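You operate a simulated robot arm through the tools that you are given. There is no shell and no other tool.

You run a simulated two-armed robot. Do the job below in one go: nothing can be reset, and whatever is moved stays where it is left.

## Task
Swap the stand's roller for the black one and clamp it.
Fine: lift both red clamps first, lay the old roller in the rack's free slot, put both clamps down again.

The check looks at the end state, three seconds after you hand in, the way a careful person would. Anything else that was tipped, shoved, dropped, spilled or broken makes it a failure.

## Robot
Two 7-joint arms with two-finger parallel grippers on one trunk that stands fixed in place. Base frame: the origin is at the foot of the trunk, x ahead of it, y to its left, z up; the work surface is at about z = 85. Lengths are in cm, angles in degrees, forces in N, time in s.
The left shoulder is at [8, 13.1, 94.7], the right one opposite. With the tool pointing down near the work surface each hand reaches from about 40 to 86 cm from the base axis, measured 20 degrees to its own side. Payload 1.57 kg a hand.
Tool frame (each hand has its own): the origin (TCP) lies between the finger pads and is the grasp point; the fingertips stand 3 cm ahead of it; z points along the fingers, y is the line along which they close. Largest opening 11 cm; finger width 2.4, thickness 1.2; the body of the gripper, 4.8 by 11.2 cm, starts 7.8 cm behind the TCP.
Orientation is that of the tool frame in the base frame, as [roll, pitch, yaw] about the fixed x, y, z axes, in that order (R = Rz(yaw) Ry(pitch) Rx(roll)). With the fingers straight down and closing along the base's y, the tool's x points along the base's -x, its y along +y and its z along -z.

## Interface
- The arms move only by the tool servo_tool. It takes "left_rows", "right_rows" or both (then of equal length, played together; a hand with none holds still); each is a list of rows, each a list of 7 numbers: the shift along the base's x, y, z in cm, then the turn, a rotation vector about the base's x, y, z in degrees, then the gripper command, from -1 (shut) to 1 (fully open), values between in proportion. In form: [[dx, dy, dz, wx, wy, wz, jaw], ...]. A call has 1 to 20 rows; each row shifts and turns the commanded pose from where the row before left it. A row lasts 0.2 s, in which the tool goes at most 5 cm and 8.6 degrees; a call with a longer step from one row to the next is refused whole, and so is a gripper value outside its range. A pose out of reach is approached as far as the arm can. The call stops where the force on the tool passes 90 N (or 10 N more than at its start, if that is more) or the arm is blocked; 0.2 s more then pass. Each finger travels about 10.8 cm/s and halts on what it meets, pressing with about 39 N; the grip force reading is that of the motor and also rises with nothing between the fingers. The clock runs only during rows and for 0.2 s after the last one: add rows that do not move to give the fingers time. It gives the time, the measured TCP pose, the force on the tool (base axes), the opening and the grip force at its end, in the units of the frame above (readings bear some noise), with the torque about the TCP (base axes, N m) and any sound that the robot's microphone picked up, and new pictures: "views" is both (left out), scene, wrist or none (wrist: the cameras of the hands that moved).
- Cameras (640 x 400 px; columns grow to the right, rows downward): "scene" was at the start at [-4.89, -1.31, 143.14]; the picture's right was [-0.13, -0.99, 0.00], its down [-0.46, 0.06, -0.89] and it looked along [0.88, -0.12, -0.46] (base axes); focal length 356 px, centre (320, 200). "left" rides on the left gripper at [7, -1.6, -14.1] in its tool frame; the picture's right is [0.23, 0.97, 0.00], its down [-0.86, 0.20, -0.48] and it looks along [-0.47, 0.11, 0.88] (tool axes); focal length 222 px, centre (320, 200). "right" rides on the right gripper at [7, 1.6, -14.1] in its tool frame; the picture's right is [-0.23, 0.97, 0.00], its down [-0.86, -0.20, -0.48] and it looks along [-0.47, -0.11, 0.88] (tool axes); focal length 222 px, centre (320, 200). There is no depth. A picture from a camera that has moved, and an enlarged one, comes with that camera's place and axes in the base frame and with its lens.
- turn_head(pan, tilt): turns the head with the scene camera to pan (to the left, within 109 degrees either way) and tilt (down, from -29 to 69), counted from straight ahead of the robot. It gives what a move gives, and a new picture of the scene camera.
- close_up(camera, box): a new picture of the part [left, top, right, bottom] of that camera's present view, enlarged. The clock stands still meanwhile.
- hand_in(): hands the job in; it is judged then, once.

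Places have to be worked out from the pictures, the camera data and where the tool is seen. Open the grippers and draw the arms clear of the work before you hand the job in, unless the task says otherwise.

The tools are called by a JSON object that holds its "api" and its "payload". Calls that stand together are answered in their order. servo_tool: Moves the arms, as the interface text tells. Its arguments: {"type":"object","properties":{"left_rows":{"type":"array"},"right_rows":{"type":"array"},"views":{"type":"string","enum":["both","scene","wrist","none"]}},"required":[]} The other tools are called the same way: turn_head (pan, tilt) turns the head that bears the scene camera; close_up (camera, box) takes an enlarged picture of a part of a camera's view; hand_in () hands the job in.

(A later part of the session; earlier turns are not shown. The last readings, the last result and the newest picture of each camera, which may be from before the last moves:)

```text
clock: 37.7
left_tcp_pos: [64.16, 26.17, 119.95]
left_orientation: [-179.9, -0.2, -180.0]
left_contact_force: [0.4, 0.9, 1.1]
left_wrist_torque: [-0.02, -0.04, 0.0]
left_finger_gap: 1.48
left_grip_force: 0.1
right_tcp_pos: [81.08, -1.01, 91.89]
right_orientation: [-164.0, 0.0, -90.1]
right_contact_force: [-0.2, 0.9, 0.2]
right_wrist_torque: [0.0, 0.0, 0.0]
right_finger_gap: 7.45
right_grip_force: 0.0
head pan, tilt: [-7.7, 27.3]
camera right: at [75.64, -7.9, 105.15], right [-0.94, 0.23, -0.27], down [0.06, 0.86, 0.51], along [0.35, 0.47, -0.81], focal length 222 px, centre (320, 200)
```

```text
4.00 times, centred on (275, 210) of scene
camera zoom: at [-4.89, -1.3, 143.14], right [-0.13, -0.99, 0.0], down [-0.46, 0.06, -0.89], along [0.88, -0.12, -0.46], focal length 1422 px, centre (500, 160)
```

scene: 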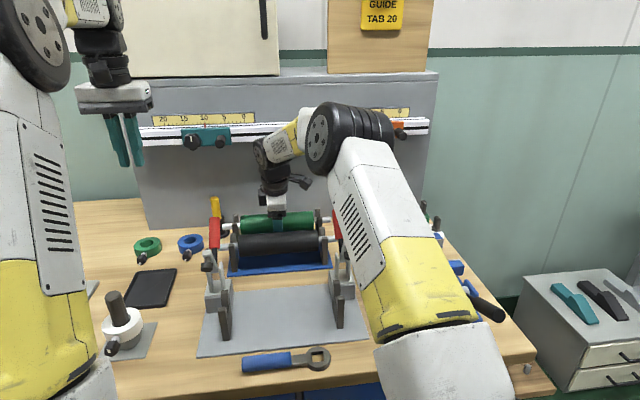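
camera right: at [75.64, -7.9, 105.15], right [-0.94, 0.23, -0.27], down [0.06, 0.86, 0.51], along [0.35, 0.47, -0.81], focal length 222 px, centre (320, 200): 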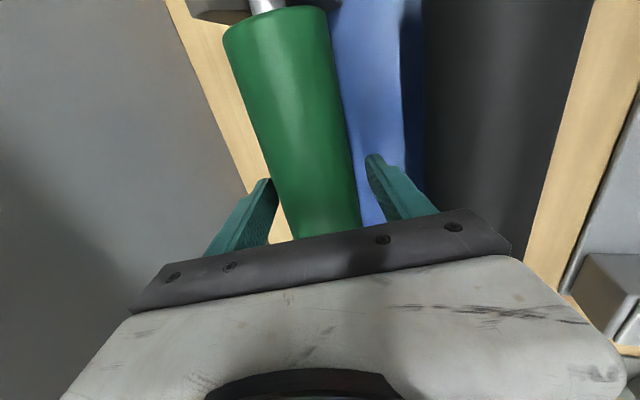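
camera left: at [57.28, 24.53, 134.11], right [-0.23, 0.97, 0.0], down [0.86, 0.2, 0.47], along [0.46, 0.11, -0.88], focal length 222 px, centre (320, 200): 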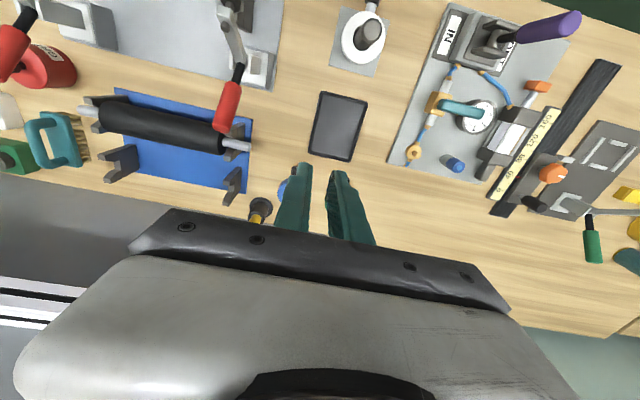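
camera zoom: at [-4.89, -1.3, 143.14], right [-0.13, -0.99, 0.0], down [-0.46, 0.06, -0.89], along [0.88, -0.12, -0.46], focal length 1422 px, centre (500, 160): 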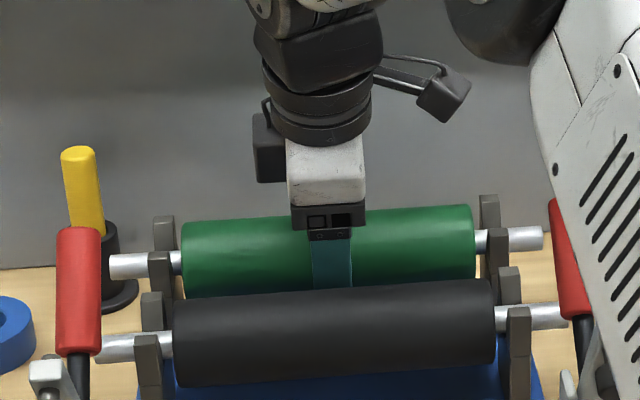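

The green roller is seated in the rear slot with the jaws open. I withdraw along the tool axis, untilt, and hover over the black roller at about (71.3, -1.1).

{"api": "servo_tool", "payload": {"right_rows": [[-0.28, 0, 0.96, 0, 0, 0, 0.36], [-0.42, 0, 1.44, 0, 0, 0, 0.36], [-0.55, 0, 1.92, 0, 0, 0, 0.36], [-0.55, 0, 1.92, 0, 0, 0, 0.36], [-0.7, 0, 2.2, 0, 0, 0, 0.36], [-0.7, 0, 2.2, 0, 0, 0, 0.36], [-1.65, 0, 0.5, 0, 4, 0, 0.53], [-1.65, 0, 0.5, 0, 4, 0, 0.53], [-1.65, 0, 0, 0, 4, 0, 0.53], [-1.65, -0.1, 0, 0, 4, 0, 0.53], [0, 0, 0, 0, 0, 0, 0.53]]}}

{"api": "close_up", "payload": {"camera": "left", "box": [20, 40, 280, 220]}}

{"api": "close_up", "payload": {"camera": "right", "box": [150, 0, 450, 240]}}

```text
clock: 40.1
left_tcp_pos: [64.08, 26.24, 120.09]
left_orientation: [-179.9, -0.3, 180.0]
left_contact_force: [0.0, 0.3, -0.1]
left_wrist_torque: [-0.01, -0.02, -0.02]
left_finger_gap: 1.5
left_grip_force: 0.1
right_tcp_pos: [71.44, -1.14, 103.57]
right_orientation: [179.9, 0.0, -90.0]
right_contact_force: [-0.7, 0.3, -0.3]
right_wrist_torque: [0.01, 0.0, 0.01]
right_finger_gap: 8.45
right_grip_force: 0.0
head pan, tilt: [-7.7, 27.3]
camera right: at [69.81, -8.01, 117.71], right [-0.97, 0.23, 0.0], down [0.2, 0.86, 0.48], along [0.11, 0.47, -0.88], focal length 222 px, centre (320, 200)
```

scene: 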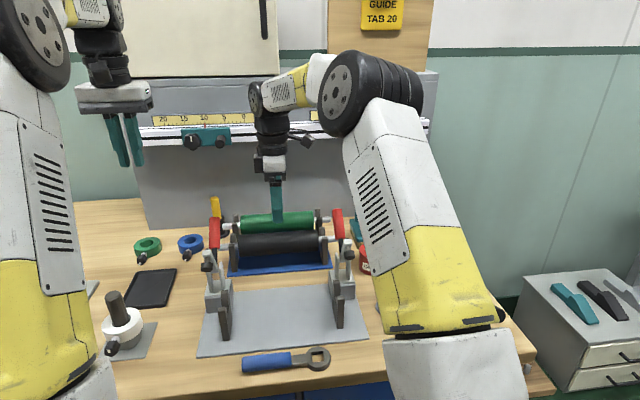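
right: 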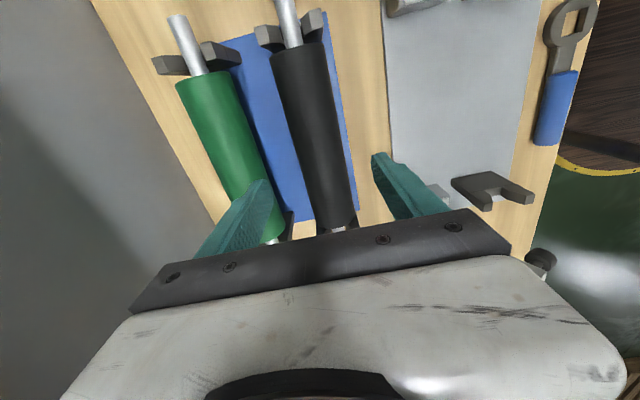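

```text
2.22 times, centred on (150, 130) of left
camera zoom: at [57.25, 24.55, 134.1], right [-0.23, 0.97, 0.0], down [0.86, 0.2, 0.47], along [0.46, 0.11, -0.88], focal length 494 px, centre (698, 356)
```

zoom: 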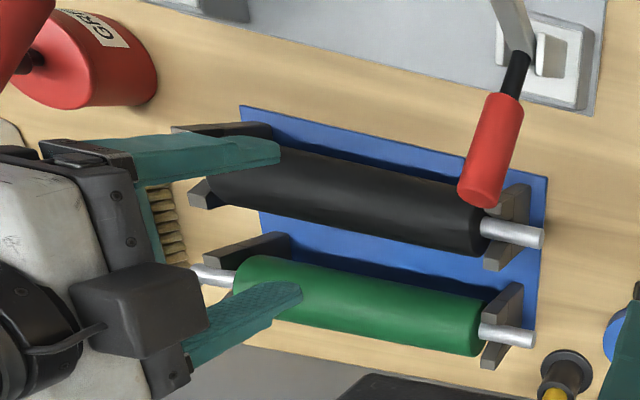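

```text
1.67 times, centred on (300, 120) of right
camera zoom: at [69.81, -8.01, 117.71], right [-0.97, 0.23, 0.0], down [0.2, 0.86, 0.48], along [0.11, 0.47, -0.88], focal length 370 px, centre (353, 333)
```

zoom: 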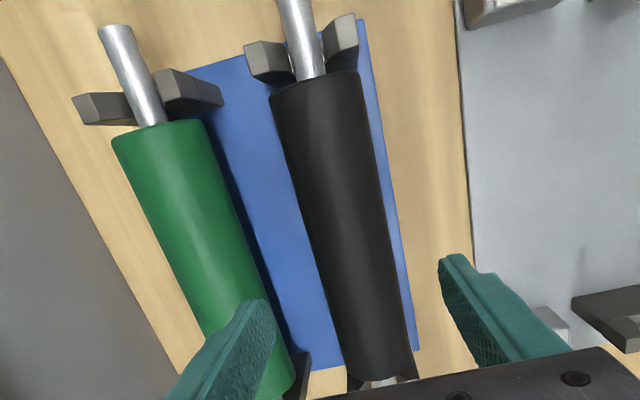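

The black roller's axis reads about 71.25 after correcting with the known green position. I shift slightly and descend over it.

{"api": "servo_tool", "payload": {"right_rows": [[-0.18, 0, -2, 0, 0, 0, 0.53], [0, 0, -2.5, 0, 0, 0, 0.53], [0, 0, -2.5, 0, 0, 0, 0.53], [0, 0, -2, 0, 0, 0, 0.53], [0, 0, -1.5, 0, 0, 0, 0.53], [0, 0, -1.05, 0, 0, 0, 0.53], [0, 0, 0, 0, 0, 0, 0.53]]}}

{"api": "close_up", "payload": {"camera": "left", "box": [20, 40, 280, 220]}}

{"api": "close_up", "payload": {"camera": "scene", "box": [205, 160, 345, 280]}}

```text
clock: 41.7
left_tcp_pos: [64.1, 26.18, 120.02]
left_orientation: [-179.9, -0.3, 180.0]
left_contact_force: [0.5, -1.0, -0.3]
left_wrist_torque: [0.03, 0.01, -0.03]
left_finger_gap: 1.49
left_grip_force: 0.0
right_tcp_pos: [71.14, -1.22, 91.89]
right_orientation: [179.9, 0.0, -90.0]
right_contact_force: [-1.0, 0.5, -0.9]
right_wrist_torque: [0.01, -0.03, 0.02]
right_finger_gap: 8.4
right_grip_force: 0.0
head pan, tilt: [-7.7, 27.3]
camera right: at [69.55, -8.05, 106.13], right [-0.97, 0.23, 0.0], down [0.2, 0.86, 0.48], along [0.11, 0.47, -0.88], focal length 222 px, centre (320, 200)
```

scene: 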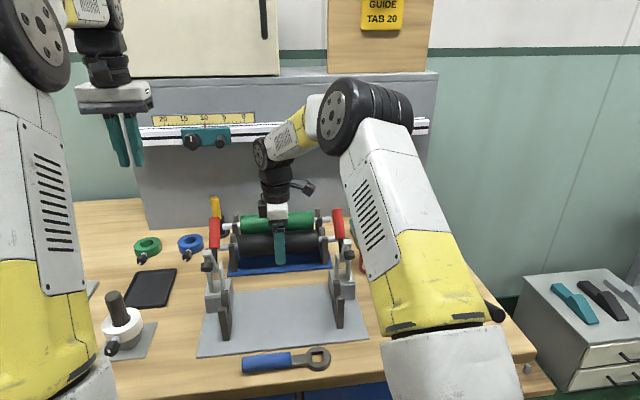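
right: 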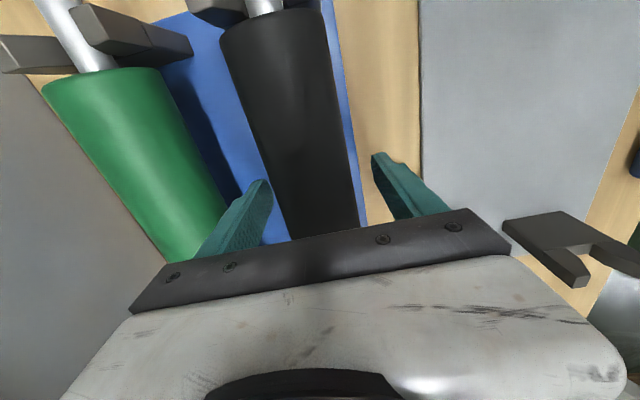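

```text
2.22 times, centred on (150, 130) of left
camera zoom: at [57.25, 24.55, 134.1], right [-0.23, 0.97, 0.0], down [0.86, 0.2, 0.47], along [0.46, 0.11, -0.88], focal length 494 px, centre (698, 356)
```

zoom: 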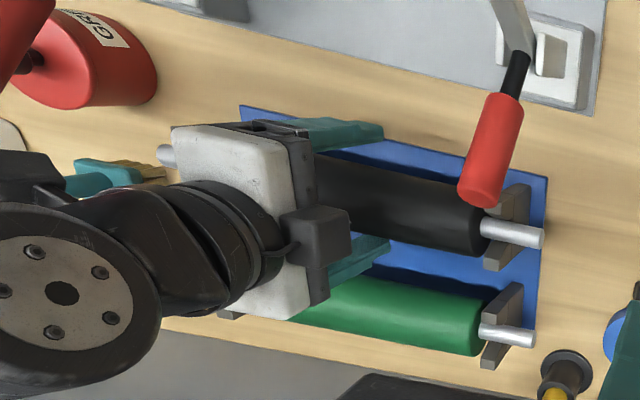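

```text
3.33 times, centred on (275, 220) of scene
camera zoom: at [-4.88, -1.3, 143.14], right [-0.13, -0.99, 0.0], down [-0.46, 0.06, -0.89], along [0.88, -0.12, -0.46], focal length 1185 px, centre (470, 133)
```

zoom: 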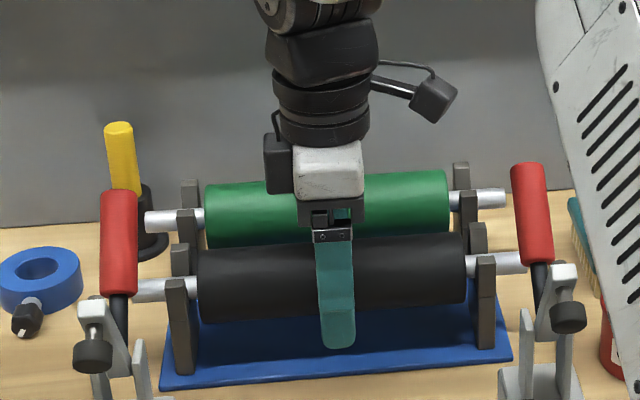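

The fingers straddle the black roller's middle without touching the green one. I close the jaws.

{"api": "servo_tool", "payload": {"right_rows": [[0, 0, 0, 0, 0, 0, 0.2], [0, 0, 0, 0, 0, 0, -1], [0, 0, 0, 0, 0, 0, -1], [0, 0, 0, 0, 0, 0, -1]], "views": "none"}}

```text
clock: 42.7
left_tcp_pos: [64.13, 26.23, 119.99]
left_orientation: [-180.0, -0.4, 179.9]
left_contact_force: [-0.1, -0.5, 0.5]
left_wrist_torque: [0.04, 0.0, 0.0]
left_finger_gap: 1.5
left_grip_force: 0.0
right_tcp_pos: [71.29, -1.08, 92.01]
right_orientation: [-179.9, 0.0, -90.0]
right_contact_force: [15.6, 1.3, 3.4]
right_wrist_torque: [0.0, -0.05, 0.3]
right_finger_gap: 5.49
right_grip_force: 39.5
head pan, tilt: [-7.7, 27.3]
```

Gripped at 5.49 cm. The small sideways force means the roller sits about 0.1 cm further out. I ease by that and lift it straight up.

{"api": "servo_tool", "payload": {"right_rows": [[0.1, 0, 0, 0, 0, 0, -1], [0, 0, 0.4, 0, 0, 0, -1], [0, 0, 0.5, 0, 0, 0, -1], [0, 0, 0.6, 0, 0, 0, -1], [0, 0, 0.7, 0, 0, 0, -1], [0, 0, 0.8, 0, 0, 0, -1], [0, 0, 0.8, 0, 0, 0, -1], [0, 0, 0, 0, 0, 0, -1]]}}

{"api": "close_up", "payload": {"camera": "scene", "box": [205, 160, 345, 280]}}

```text
clock: 44.5
left_tcp_pos: [64.25, 26.16, 120.01]
left_orientation: [-179.9, -0.4, 180.0]
left_contact_force: [0.2, 0.7, 0.1]
left_wrist_torque: [0.01, 0.0, -0.02]
left_finger_gap: 1.47
left_grip_force: 0.1
right_tcp_pos: [71.17, -1.28, 95.77]
right_orientation: [180.0, 0.0, -90.0]
right_contact_force: [-0.4, 0.4, -4.2]
right_wrist_torque: [-0.03, -0.01, -0.01]
right_finger_gap: 5.51
right_grip_force: 39.2
head pan, tilt: [-7.7, 27.3]
camera right: at [69.6, -8.05, 110.06], right [-0.97, 0.23, 0.0], down [0.2, 0.86, 0.48], along [0.11, 0.47, -0.88], focal length 222 px, centre (320, 200)
```

scene: 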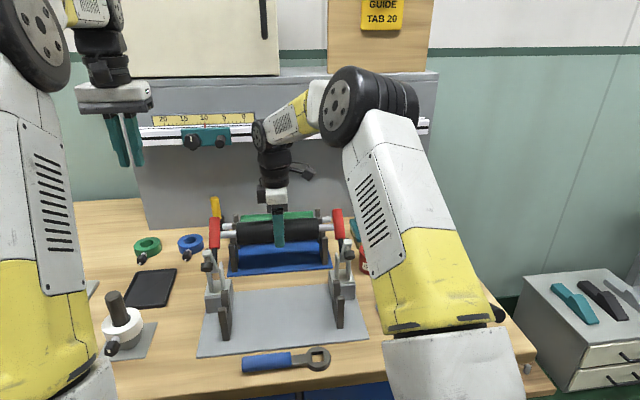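
right: 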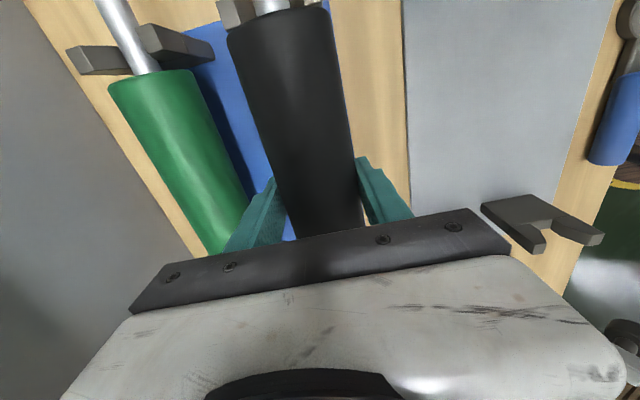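

```text
3.33 times, centred on (275, 220) of scene
camera zoom: at [-4.87, -1.3, 143.14], right [-0.13, -0.99, 0.0], down [-0.46, 0.06, -0.89], along [0.88, -0.12, -0.46], focal length 1185 px, centre (470, 133)
```

zoom: 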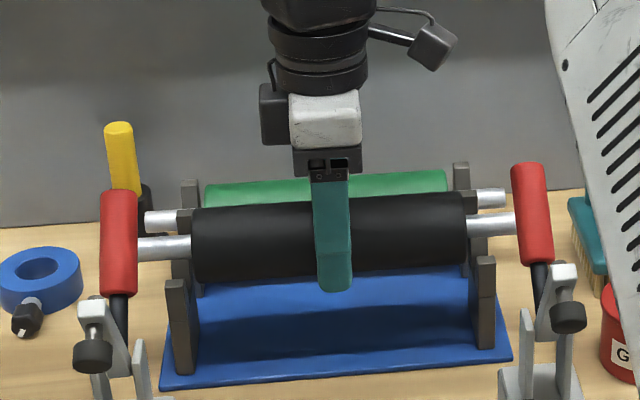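

The black roller is free and level. I raise it to z≈110.5 and carry it back over the open clamps to x≈45.6.

{"api": "servo_tool", "payload": {"right_rows": [[0, 0, 1.5, 0, 0, 0, -1], [0, 0, 2, 0, 0, 0, -1], [0, 0, 2.3, 0, 0, 0, -1], [0, 0, 2.3, 0, 0, 0, -1], [0, 0, 2.3, 0, 0, 0, -1], [0, 0, 2.3, 0, 0, 0, -1], [0, 0, 2, 0, 0, 0, -1], [-1.5, 0, 0, 0, 0, 0, -1], [-2.2, 0, 0, 0, 0, 0, -1], [-2.2, 0, 0, 0, 0, 0, -1], [-2.2, 0, 0, 0, 0, 0, -1], [-2.2, 0, 0, 0, 0, 0, -1], [-2.2, 0, 0, 0, 0, 0, -1], [-2.2, 0, 0, 0, 0, 0, -1], [-2.2, 0, 0, 0, 0, 0, -1], [-2.2, 0, 0, 0, 0, 0, -1], [-2.2, 0, 0, 0, 0, 0, -1], [-2.2, 0, 0, 0, 0, 0, -1], [-2.1, 0.1, 0, 0, 0, 0, -1], [0, 0, 0, 0, 0, 0, -1]]}}

{"api": "close_up", "payload": {"camera": "scene", "box": [190, 180, 370, 360]}}

{"api": "close_up", "payload": {"camera": "left", "box": [20, 40, 280, 220]}}

```text
clock: 48.7
left_tcp_pos: [64.13, 26.15, 119.94]
left_orientation: [-179.9, -0.3, 180.0]
left_contact_force: [0.2, 0.8, 0.0]
left_wrist_torque: [0.02, 0.0, 0.0]
left_finger_gap: 1.47
left_grip_force: 0.0
right_tcp_pos: [45.65, -1.12, 110.53]
right_orientation: [-180.0, 0.0, -90.0]
right_contact_force: [0.0, 0.6, -3.9]
right_wrist_torque: [-0.01, 0.01, -0.03]
right_finger_gap: 5.49
right_grip_force: 38.9
head pan, tilt: [-7.7, 27.3]
camera right: at [44.07, -7.93, 124.67], right [-0.97, 0.23, 0.0], down [0.2, 0.86, 0.48], along [0.11, 0.47, -0.88], focal length 222 px, centre (320, 200)
```

scene: 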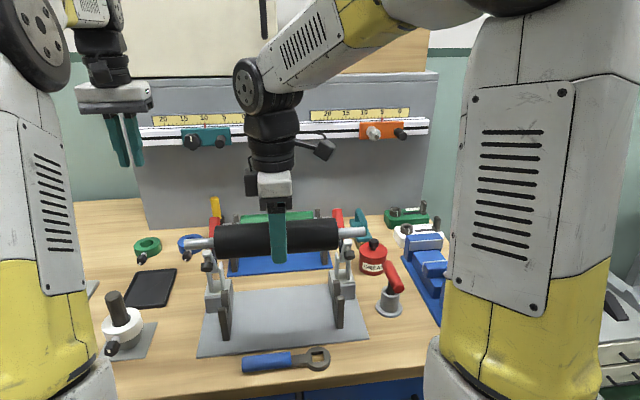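
right: 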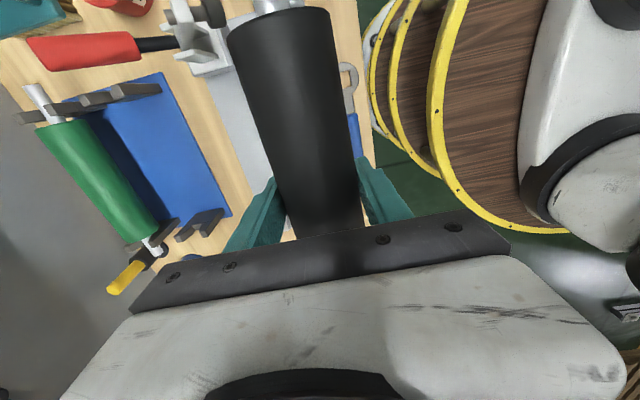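

```text
2.22 times, centred on (280, 270) of scene
camera zoom: at [-4.88, -1.31, 143.14], right [-0.13, -0.99, 0.0], down [-0.46, 0.06, -0.89], along [0.88, -0.12, -0.46], focal length 790 px, centre (409, 44)
```

zoom: 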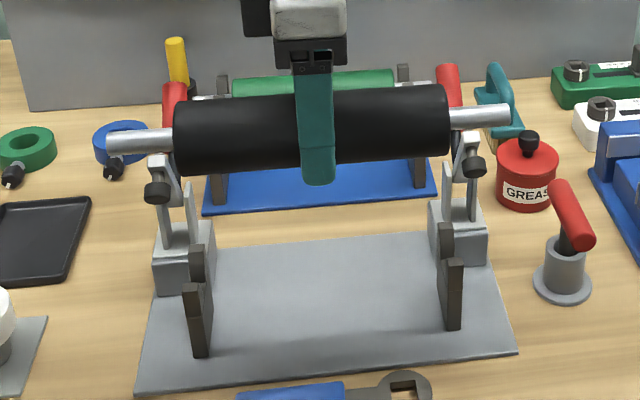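

```text
2.22 times, centred on (150, 130) of left
camera zoom: at [57.25, 24.55, 134.1], right [-0.23, 0.97, 0.0], down [0.86, 0.2, 0.47], along [0.46, 0.11, -0.88], focal length 494 px, centre (698, 356)
```

zoom: 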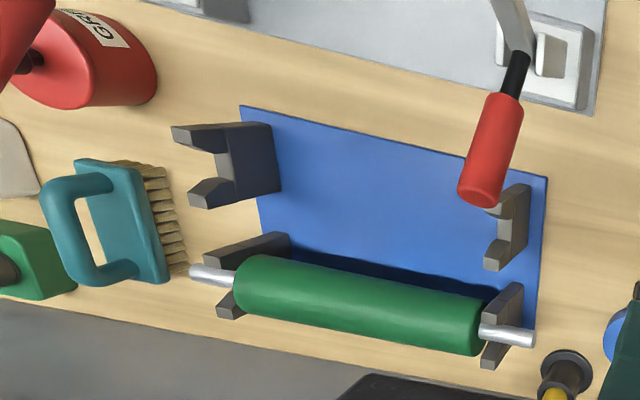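

The green roller rests well in the rack. I descend in front of the stand, clear of the raised pads, then move in over the slots at z≈95.6.

{"api": "servo_tool", "payload": {"right_rows": [[0, 0, -1.5, 0, 0, 0, -1], [0, 0, -2.2, 0, 0, 0, -1], [0, 0, -2.2, 0, 0, 0, -1], [0, 0, -2.2, 0, 0, 0, -1], [0, 0, -2.2, 0, 0, 0, -1], [0, 0, -2.2, 0, 0, 0, -1], [0, 0, -1.5, 0, 0, 0, -1], [0, 0, -0.7, 0, 0, 0, -1], [1, 0, -0.1, 0, 0, 0, -1], [1, 0, 0, 0, 0, 0, -1], [1, 0, 0, 0, 0, 0, -1], [0.8, 0, 0, 0, 0, 0, -1], [0.5, 0, 0, 0, 0, 0, -1], [0, 0, 0, 0, 0, 0, -1]]}}

{"api": "close_up", "payload": {"camera": "scene", "box": [190, 200, 370, 360]}}

```text
clock: 51.7
left_tcp_pos: [64.1, 26.22, 119.92]
left_orientation: [-179.9, -0.3, -180.0]
left_contact_force: [-1.6, -0.8, -0.5]
left_wrist_torque: [0.02, 0.0, -0.01]
left_finger_gap: 1.48
left_grip_force: 0.0
right_tcp_pos: [49.86, -0.95, 95.81]
right_orientation: [180.0, 0.0, -90.1]
right_contact_force: [0.5, -0.8, -4.2]
right_wrist_torque: [-0.01, -0.02, 0.06]
right_finger_gap: 5.49
right_grip_force: 39.3
head pan, tilt: [-7.7, 27.3]
camera right: at [48.33, -7.92, 109.87], right [-0.97, 0.23, 0.0], down [0.2, 0.86, 0.48], along [0.11, 0.47, -0.88], focal length 222 px, centre (320, 200)
```

scene: 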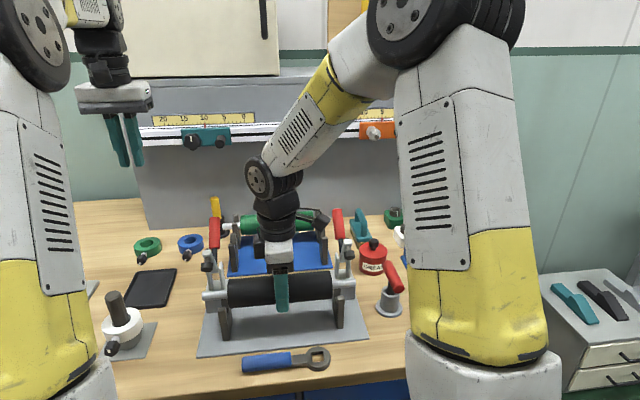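
right: 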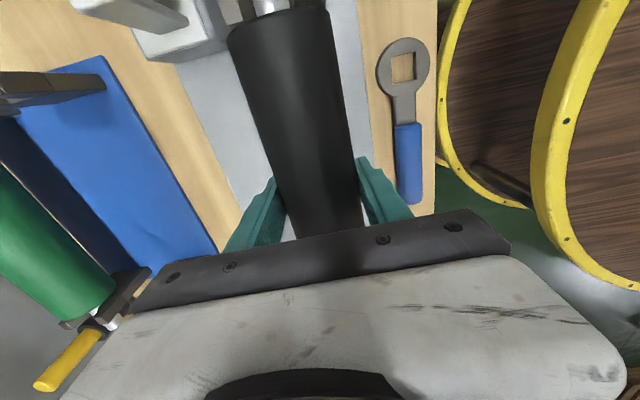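

```text
2.50 times, centred on (280, 280) of scene
camera zoom: at [-4.88, -1.3, 143.14], right [-0.13, -0.99, 0.0], down [-0.46, 0.06, -0.89], along [0.88, -0.12, -0.46], focal length 889 px, centre (420, 0)
```

zoom: 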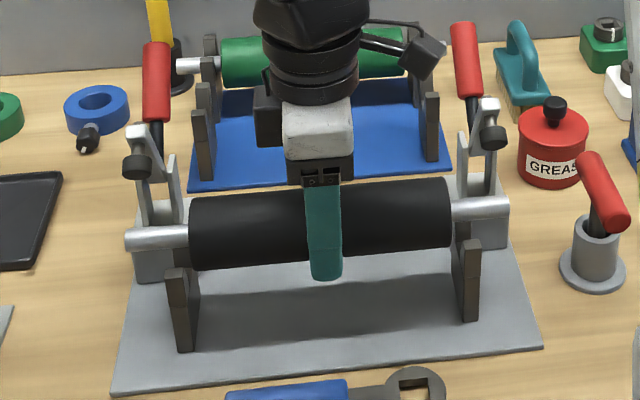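

Centred over the stand's slots, matching where the green roller hung. I lower it gently.

{"api": "servo_tool", "payload": {"right_rows": [[0.05, 0, -0.6, 0, 0, 0, -1], [0, 0, -0.6, 0, 0, 0, -1], [0, 0, -0.6, 0, 0, 0, -1], [0, 0, -0.5, 0, 0, 0, -1], [0, 0, -0.4, 0, 0, 0, -1], [0, 0, -0.4, 0, 0, 0, -1], [0, 0, -0.3, 0, 0, 0, -1], [0, 0, 0, 0, 0, 0, -1]]}}

{"api": "close_up", "payload": {"camera": "scene", "box": [190, 200, 370, 360]}}

```text
clock: 53.5
left_tcp_pos: [64.09, 26.17, 119.96]
left_orientation: [-179.8, -0.4, -179.9]
left_contact_force: [0.2, 0.1, -0.5]
left_wrist_torque: [-0.02, 0.01, 0.0]
left_finger_gap: 1.49
left_grip_force: 0.1
right_tcp_pos: [50.01, -0.98, 92.39]
right_orientation: [180.0, 0.2, -90.0]
right_contact_force: [-0.8, 0.2, -4.0]
right_wrist_torque: [0.02, 0.01, -0.01]
right_finger_gap: 5.48
right_grip_force: 38.2
head pan, tilt: [-7.7, 27.3]
camera right: at [48.37, -7.85, 106.49], right [-0.97, 0.23, 0.0], down [0.2, 0.86, 0.48], along [0.11, 0.47, -0.88], focal length 222 px, centre (320, 200)
```

scene: 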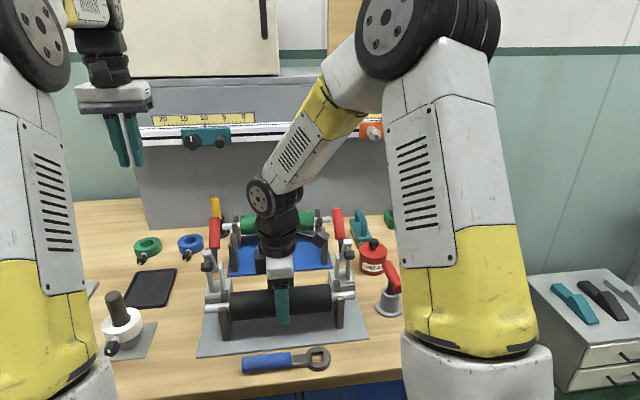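
right: 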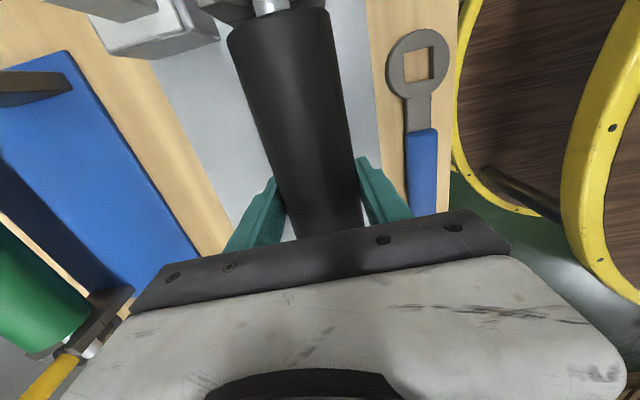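

```text
2.50 times, centred on (280, 280) of scene
camera zoom: at [-4.88, -1.3, 143.14], right [-0.13, -0.99, 0.0], down [-0.46, 0.06, -0.89], along [0.88, -0.12, -0.46], focal length 889 px, centre (420, 0)
```

zoom: 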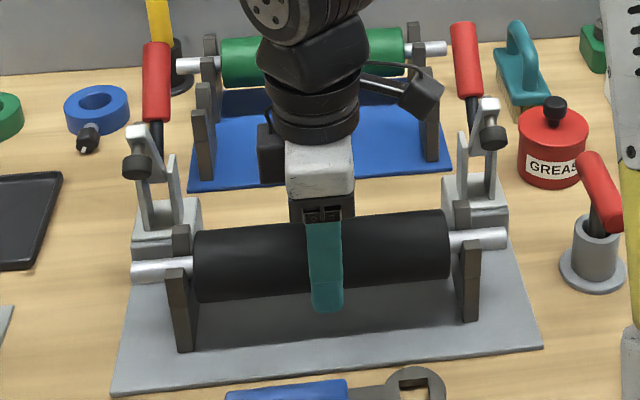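

The black roller sits about 0.2 cm further left than the green one did. I nudge it right 0.17 cm and lower until seated.

{"api": "servo_tool", "payload": {"right_rows": [[0, -0.17, 0, 0, 0, 0, -1], [0, 0, -0.15, 0, 0, 0, -1], [0, 0, -0.15, 0, 0, 0, -1], [0, 0, -0.1, 0, 0, 0, -1], [0, 0, 0, 0, 0, 0, -1]], "views": "none"}}

{"api": "close_up", "payload": {"camera": "scene", "box": [190, 200, 370, 360]}}

```text
clock: 54.7
left_tcp_pos: [64.12, 26.22, 120.08]
left_orientation: [-179.9, -0.2, -180.0]
left_contact_force: [0.7, 0.0, -0.4]
left_wrist_torque: [0.0, -0.04, 0.02]
left_finger_gap: 1.5
left_grip_force: 0.1
right_tcp_pos: [49.93, -1.29, 92.16]
right_orientation: [-180.0, 0.0, -90.0]
right_contact_force: [-3.1, -0.3, 10.1]
right_wrist_torque: [-0.05, 0.07, -0.13]
right_finger_gap: 5.51
right_grip_force: 38.6
head pan, tilt: [-7.7, 27.3]
```

```text
2.50 times, centred on (280, 280) of scene
camera zoom: at [-4.93, -1.31, 143.14], right [-0.13, -0.99, 0.0], down [-0.46, 0.06, -0.89], along [0.88, -0.12, -0.46], focal length 889 px, centre (420, 0)
```

zoom: 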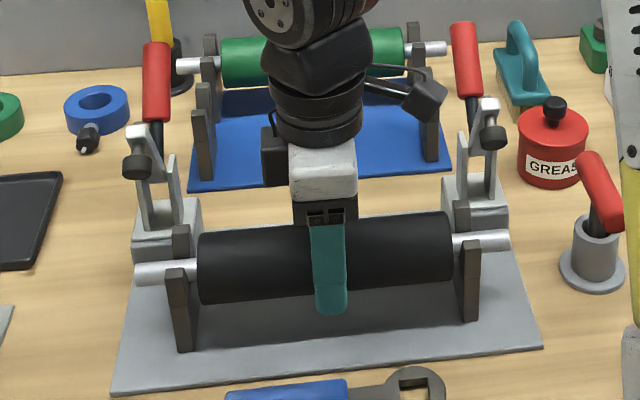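

It is seated (upward force, low side force) at exactly the green roller's former position. I open the jaws.

{"api": "servo_tool", "payload": {"right_rows": [[0, 0, 0, 0, 0, 0, -0.3], [0, 0, 0, 0, 0, 0, 0.1], [0, 0, 0, 0, 0, 0, 0.5], [0, 0, 0, 0, 0, 0, 0.6], [0, 0, 0, 0, 0, 0, 0.6]]}}

{"api": "close_up", "payload": {"camera": "scene", "box": [190, 200, 370, 360]}}

```text
clock: 55.9
left_tcp_pos: [64.1, 26.31, 120.05]
left_orientation: [-179.8, -0.3, -180.0]
left_contact_force: [-0.2, -0.1, 0.0]
left_wrist_torque: [0.01, -0.01, -0.02]
left_finger_gap: 1.49
left_grip_force: 0.1
right_tcp_pos: [49.92, -1.24, 91.96]
right_orientation: [-179.9, 0.0, -90.0]
right_contact_force: [0.3, -0.3, 0.3]
right_wrist_torque: [0.03, 0.04, -0.03]
right_finger_gap: 8.79
right_grip_force: 0.0
head pan, tilt: [-7.7, 27.3]
camera right: at [48.36, -8.12, 106.17], right [-0.97, 0.23, 0.0], down [0.2, 0.86, 0.48], along [0.11, 0.47, -0.88], focal length 222 px, centre (320, 200)
```

scene: 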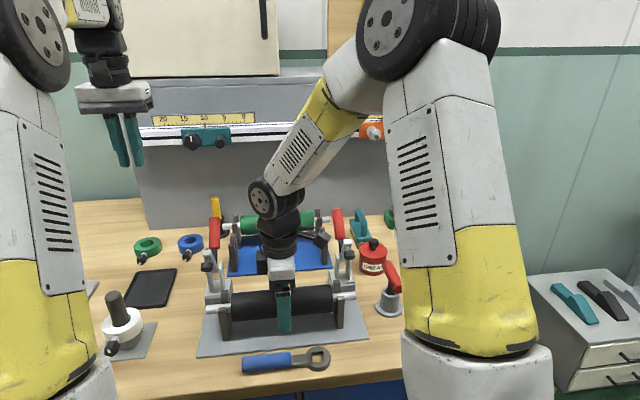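
right: 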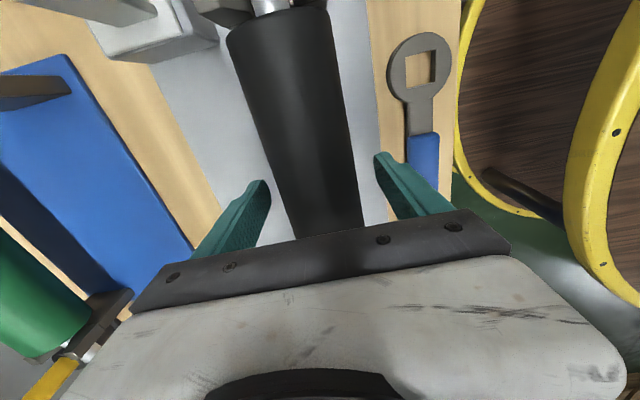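

```text
2.50 times, centred on (280, 280) of scene
camera zoom: at [-4.89, -1.3, 143.14], right [-0.13, -0.99, 0.0], down [-0.46, 0.06, -0.89], along [0.88, -0.12, -0.46], focal length 889 px, centre (420, 0)
```

zoom: 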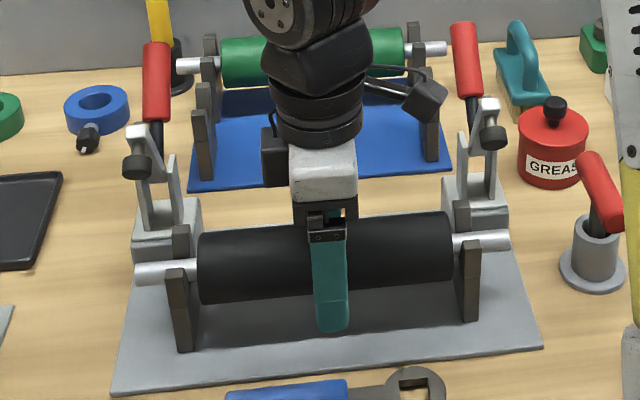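

The black roller rests in the stand. I raise the right hand, turn it back, and take it behind the right handle. Meanwhile the left hand goes behind the left handle, whose top is now at about (65.3, 12.6, 103.5).

{"api": "servo_tool", "payload": {"right_rows": [[0, 0, 2, 0, 0, 0, 0.6], [0, 0, 3, 0, 0, 0, 0.6], [0, 0, 3, 0, 0, 0, 0.6], [0, 0, 3.2, 0, 0, 0, 0.6], [0, 0, 3.2, 0, 0, 0, 0.6], [0, 0, 3.2, 0, 0, 0, 0.6], [0, 0, 3.2, 0, 0, 0, 0.6], [0, 0, 3.2, 0, 0, 0, 0.6], [1.77, -1.23, 0, 0, 0, -8.18, -0.73], [1.77, -1.23, 0, 0, 0, -8.18, -0.73], [1.77, -1.23, 0, 0, 0, -8.18, -0.73], [1.77, -1.23, 0, 0, 0, -8.18, -0.73], [1.77, -1.23, 0, 0, 0, -8.18, -0.73], [1.77, -1.23, 0, 0, 0, -8.18, -0.73], [1.77, -1.23, 0, 0, 0, -8.18, -0.73], [1.77, -1.23, 0, 0, 0, -8.18, -0.73], [1.77, -1.23, 0, 0, 0, -8.18, -0.73], [1.77, -1.23, 0, 0, 0, -8.18, -0.73], [1.77, -1.2, 0, 0, 0, -8.2, -0.73], [0, 0, 0, 0, 0, 0, -0.73]], "left_rows": [[1.8, 0, 0, 0, 0, 0, -0.73], [1.8, 0, 0, 0, 0, 0, -0.73], [1.8, 0, 0, 0, 0, 0, -0.73], [0, -2.7, 0, 0, 0, 0, -0.73], [0, -2.7, 0, 0, 0, 0, -0.73], [0, -2.7, 0, 0, 0, 0, -0.73], [0, -2.7, 0, 0, 0, 0, -0.73], [0, -2.8, 0, 0, 0, 0, -0.73], [0, 0, -2, 0, 0, 0, -0.73], [0, 0, -2, 0, 0, 0, -0.73], [0, 0, -2, 0, 0, 0, -0.73], [0, 0, -2, 0, 0, 0, -0.73], [0, 0, 0, 0, 0, 0, -0.73], [0, 0, 0, 0, 0, 0, -0.73], [0, 0, 0, 0, 0, 0, -0.73], [0, 0, 0, 0, 0, 0, -0.73], [0, 0, 0, 0, 0, 0, -0.73], [0, 0, 0, 0, 0, 0, -0.73], [0, 0, 0, 0, 0, 0, -0.73], [0, 0, 0, 0, 0, 0, -0.73]]}}

{"api": "close_up", "payload": {"camera": "left", "box": [220, 60, 420, 240]}}

{"api": "close_up", "payload": {"camera": "scene", "box": [180, 170, 360, 350]}}

{"api": "close_up", "payload": {"camera": "right", "box": [220, 60, 420, 240]}}

```text
clock: 60.1
left_tcp_pos: [69.51, 12.54, 111.88]
left_orientation: [-179.9, -0.3, -180.0]
left_contact_force: [-0.5, 0.3, 0.5]
left_wrist_torque: [0.0, 0.01, 0.03]
left_finger_gap: 1.49
left_grip_force: 0.0
right_tcp_pos: [69.6, -14.78, 116.14]
right_orientation: [180.0, 0.0, 179.8]
right_contact_force: [0.3, -0.6, -0.5]
right_wrist_torque: [-0.03, 0.02, -0.03]
right_finger_gap: 1.47
right_grip_force: 0.0
head pan, tilt: [-7.7, 27.3]
camera right: at [62.63, -12.97, 130.27], right [0.23, 0.97, 0.0], down [0.86, -0.2, 0.48], along [0.47, -0.11, -0.88], focal length 222 px, centre (320, 200)
camera left: at [62.61, 10.82, 126.06], right [-0.23, 0.97, 0.0], down [0.86, 0.2, 0.47], along [0.46, 0.11, -0.88], focal length 222 px, centre (320, 200)
```

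scene: 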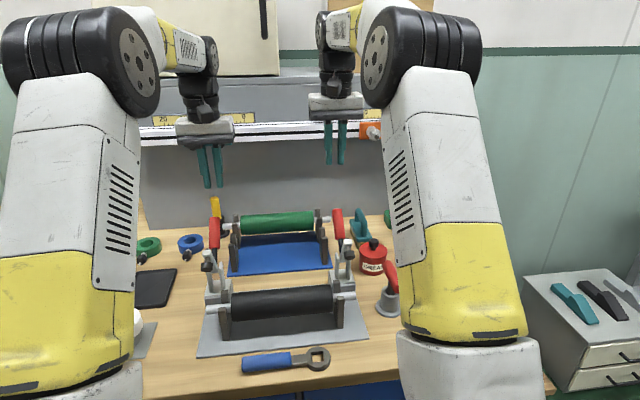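
right: 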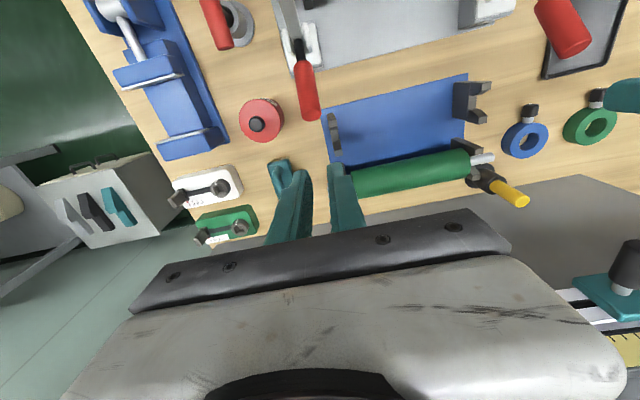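
left: 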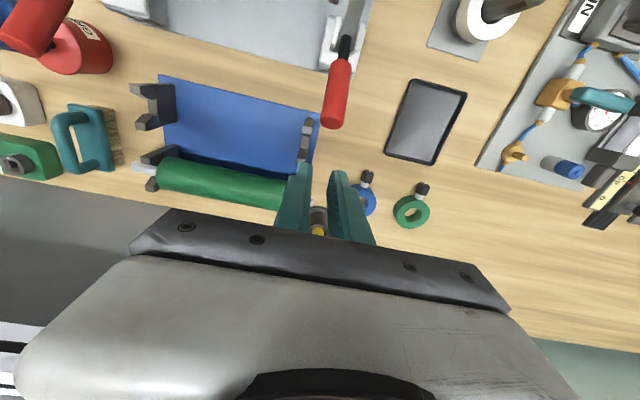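

```text
2.22 times, centred on (320, 150) of left
camera zoom: at [62.61, 10.82, 126.06], right [-0.23, 0.97, 0.0], down [0.86, 0.2, 0.47], along [0.46, 0.11, -0.88], focal length 494 px, centre (320, 311)
```

zoom: 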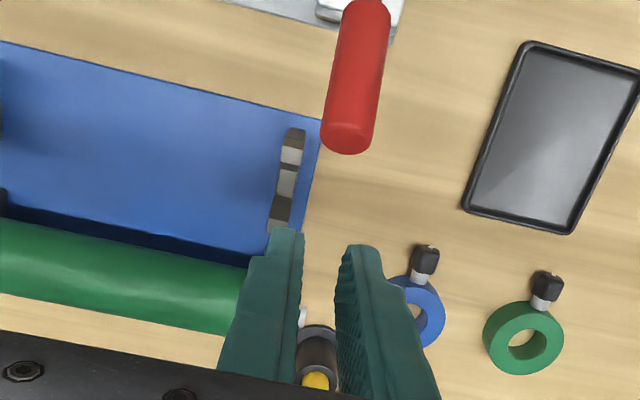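

```text
2.22 times, centred on (270, 260) of scene
camera zoom: at [-4.88, -1.31, 143.14], right [-0.13, -0.99, 0.0], down [-0.46, 0.06, -0.89], along [0.88, -0.12, -0.46], focal length 790 px, centre (431, 67)
```

zoom: 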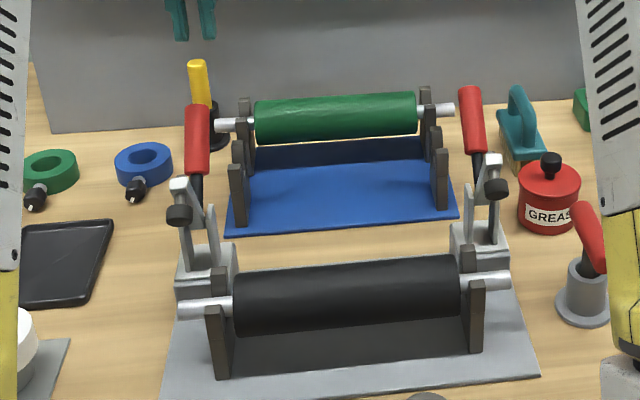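

```text
2.22 times, centred on (320, 150) of right
camera zoom: at [62.63, -12.97, 130.27], right [0.23, 0.97, 0.0], down [0.86, -0.2, 0.48], along [0.47, -0.11, -0.88], focal length 494 px, centre (320, 311)
```

zoom: 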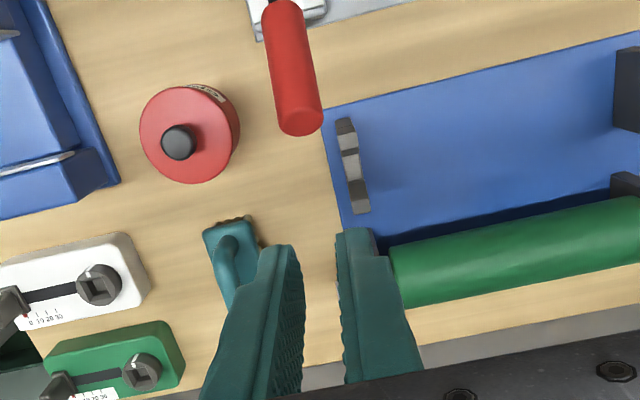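

The handle ends are at about (65.7, 12.75) and (65.8, -14.85), and both hands are aligned just behind them. I lower both hands to z≈104.

{"api": "servo_tool", "payload": {"right_rows": [[0, 0, -2.5, 0, 0, 0, -0.73], [0, 0, -2.5, 0, 0, 0, -0.73], [0, 0, -2.5, 0, 0, 0, -0.73], [0, 0, -2.5, 0, 0, 0, -0.73], [0, 0, -2.1, 0, 0, 0, -0.73], [0, 0, 0, 0, 0, 0, -0.73]], "left_rows": [[0, 0.1, -1.6, 0, 0, 0, -0.73], [0, 0, -1.6, 0, 0, 0, -0.73], [0, 0, -1.6, 0, 0, 0, -0.73], [0, 0, -1.6, 0, 0, 0, -0.73], [0, 0, -1.5, 0, 0, 0, -0.73], [0, 0, 0, 0, 0, 0, -0.73]]}}

{"api": "close_up", "payload": {"camera": "scene", "box": [180, 170, 360, 350]}}

```text
clock: 61.5
left_tcp_pos: [69.5, 12.62, 104.05]
left_orientation: [-179.8, -0.3, 180.0]
left_contact_force: [0.0, -0.2, 0.1]
left_wrist_torque: [0.01, -0.01, -0.01]
left_finger_gap: 1.5
left_grip_force: 0.0
right_tcp_pos: [69.3, -14.77, 103.75]
right_orientation: [180.0, -0.1, 180.0]
right_contact_force: [0.1, 0.5, 0.0]
right_wrist_torque: [-0.02, 0.0, -0.03]
right_finger_gap: 1.5
right_grip_force: 0.1
head pan, tilt: [-7.7, 27.3]
camera right: at [62.41, -13.06, 117.96], right [0.23, 0.97, 0.0], down [0.86, -0.2, 0.48], along [0.47, -0.11, -0.88], focal length 222 px, centre (320, 200)
camera left: at [62.63, 10.9, 118.09], right [-0.23, 0.97, 0.0], down [0.86, 0.2, 0.47], along [0.46, 0.11, -0.88], focal length 222 px, centre (320, 200)
```

scene: 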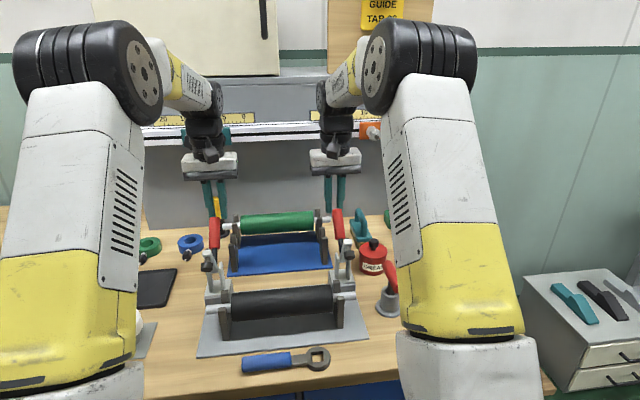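
right: 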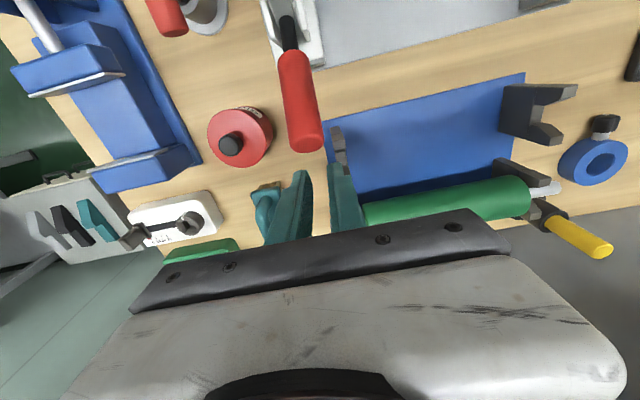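
left: 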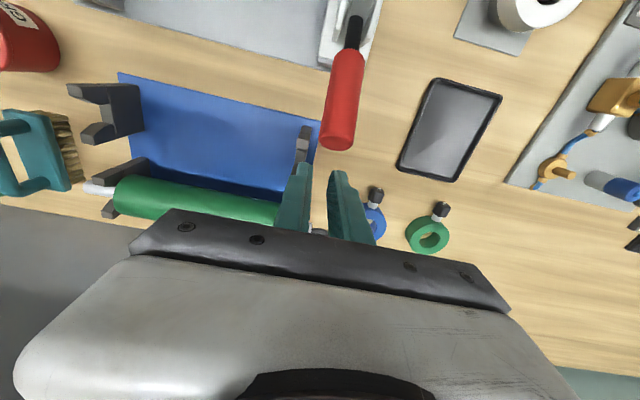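

```text
2.22 times, centred on (270, 260) of scene
camera zoom: at [-4.88, -1.31, 143.14], right [-0.13, -0.99, 0.0], down [-0.46, 0.06, -0.89], along [0.88, -0.12, -0.46], focal length 790 px, centre (431, 67)
```

zoom: 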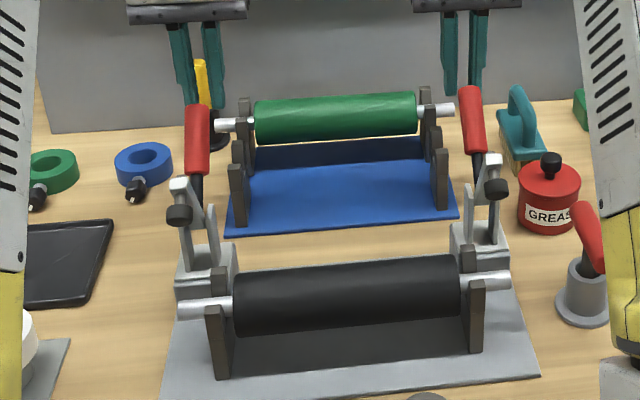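

Both hands sit behind their handles. I push both forward (-x) together part of the way and check.

{"api": "servo_tool", "payload": {"right_rows": [[-1, 0, 0, 0, 0, 0, -0.73], [-1, 0, 0, 0, 0, 0, -0.73], [-0.8, 0, 0, 0, 0, 0, -0.73], [-0.8, 0, 0, 0, 0, 0, -0.73], [-0.8, 0, 0, 0, 0, 0, -0.73], [-0.8, 0, 0.1, 0, 0, 0, -0.73], [-0.8, 0, 0.1, 0, 0, 0, -0.73], [-0.8, 0, 0.1, 0, 0, 0, -0.73], [0, 0, 0, 0, 0, 0, -0.73]], "left_rows": [[-1, 0, 0, 0, 0, 0, -0.73], [-1, 0, 0, 0, 0, 0, -0.73], [-0.8, 0, 0, 0, 0, 0, -0.73], [-0.8, 0, 0, 0, 0, 0, -0.73], [-0.8, 0, 0, 0, 0, 0, -0.73], [-0.8, 0, 0.1, 0, 0, 0, -0.73], [-0.8, 0, 0.1, 0, 0, 0, -0.73], [-0.8, 0, 0.1, 0, 0, 0, -0.73], [0, 0, 0, 0, 0, 0, -0.73]]}}

{"api": "close_up", "payload": {"camera": "scene", "box": [180, 170, 360, 350]}}

```text
clock: 63.5
left_tcp_pos: [62.47, 12.56, 104.33]
left_orientation: [180.0, -0.6, -179.9]
left_contact_force: [-0.2, 13.7, 4.2]
left_wrist_torque: [0.19, 0.2, -0.13]
left_finger_gap: 2.66
left_grip_force: 5.9
right_tcp_pos: [62.56, -14.8, 104.08]
right_orientation: [-179.9, -0.1, 179.9]
right_contact_force: [3.2, -10.9, 5.8]
right_wrist_torque: [0.0, 0.08, -0.02]
right_finger_gap: 2.46
right_grip_force: 6.1
head pan, tilt: [-7.7, 27.3]
camera right: at [55.65, -13.05, 118.36], right [0.23, 0.97, 0.0], down [0.86, -0.2, 0.48], along [0.47, -0.11, -0.88], focal length 222 px, centre (320, 200)
camera left: at [55.76, 10.99, 118.4], right [-0.23, 0.97, 0.0], down [0.86, 0.2, 0.47], along [0.46, 0.11, -0.88], focal length 222 px, centre (320, 200)
```

scene: 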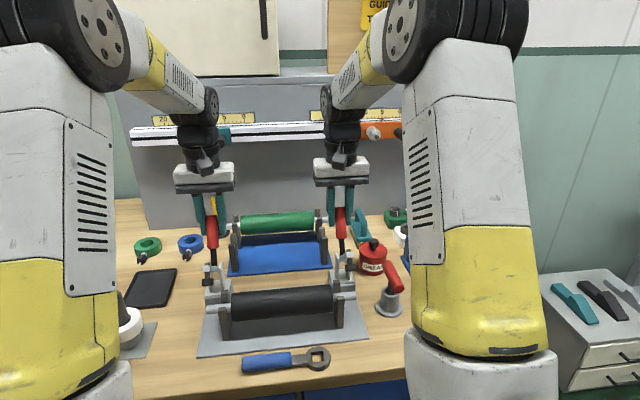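
right: 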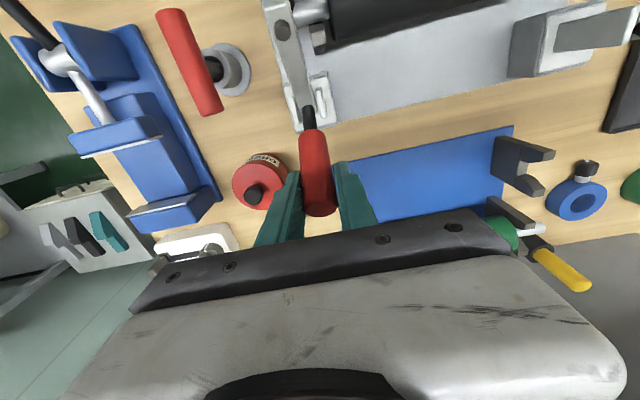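
left: 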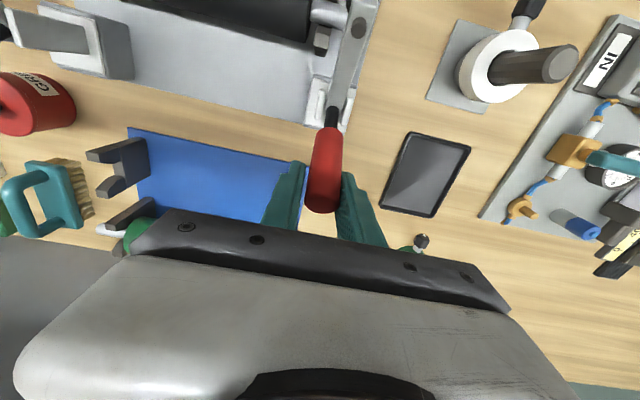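

```text
2.22 times, centred on (270, 260) of scene
camera zoom: at [-4.93, -1.3, 143.14], right [-0.13, -0.99, 0.0], down [-0.46, 0.06, -0.89], along [0.88, -0.12, -0.46], focal length 790 px, centre (431, 67)
```

zoom: 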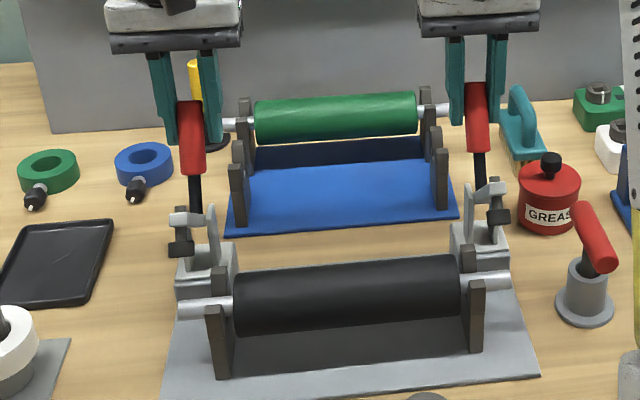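

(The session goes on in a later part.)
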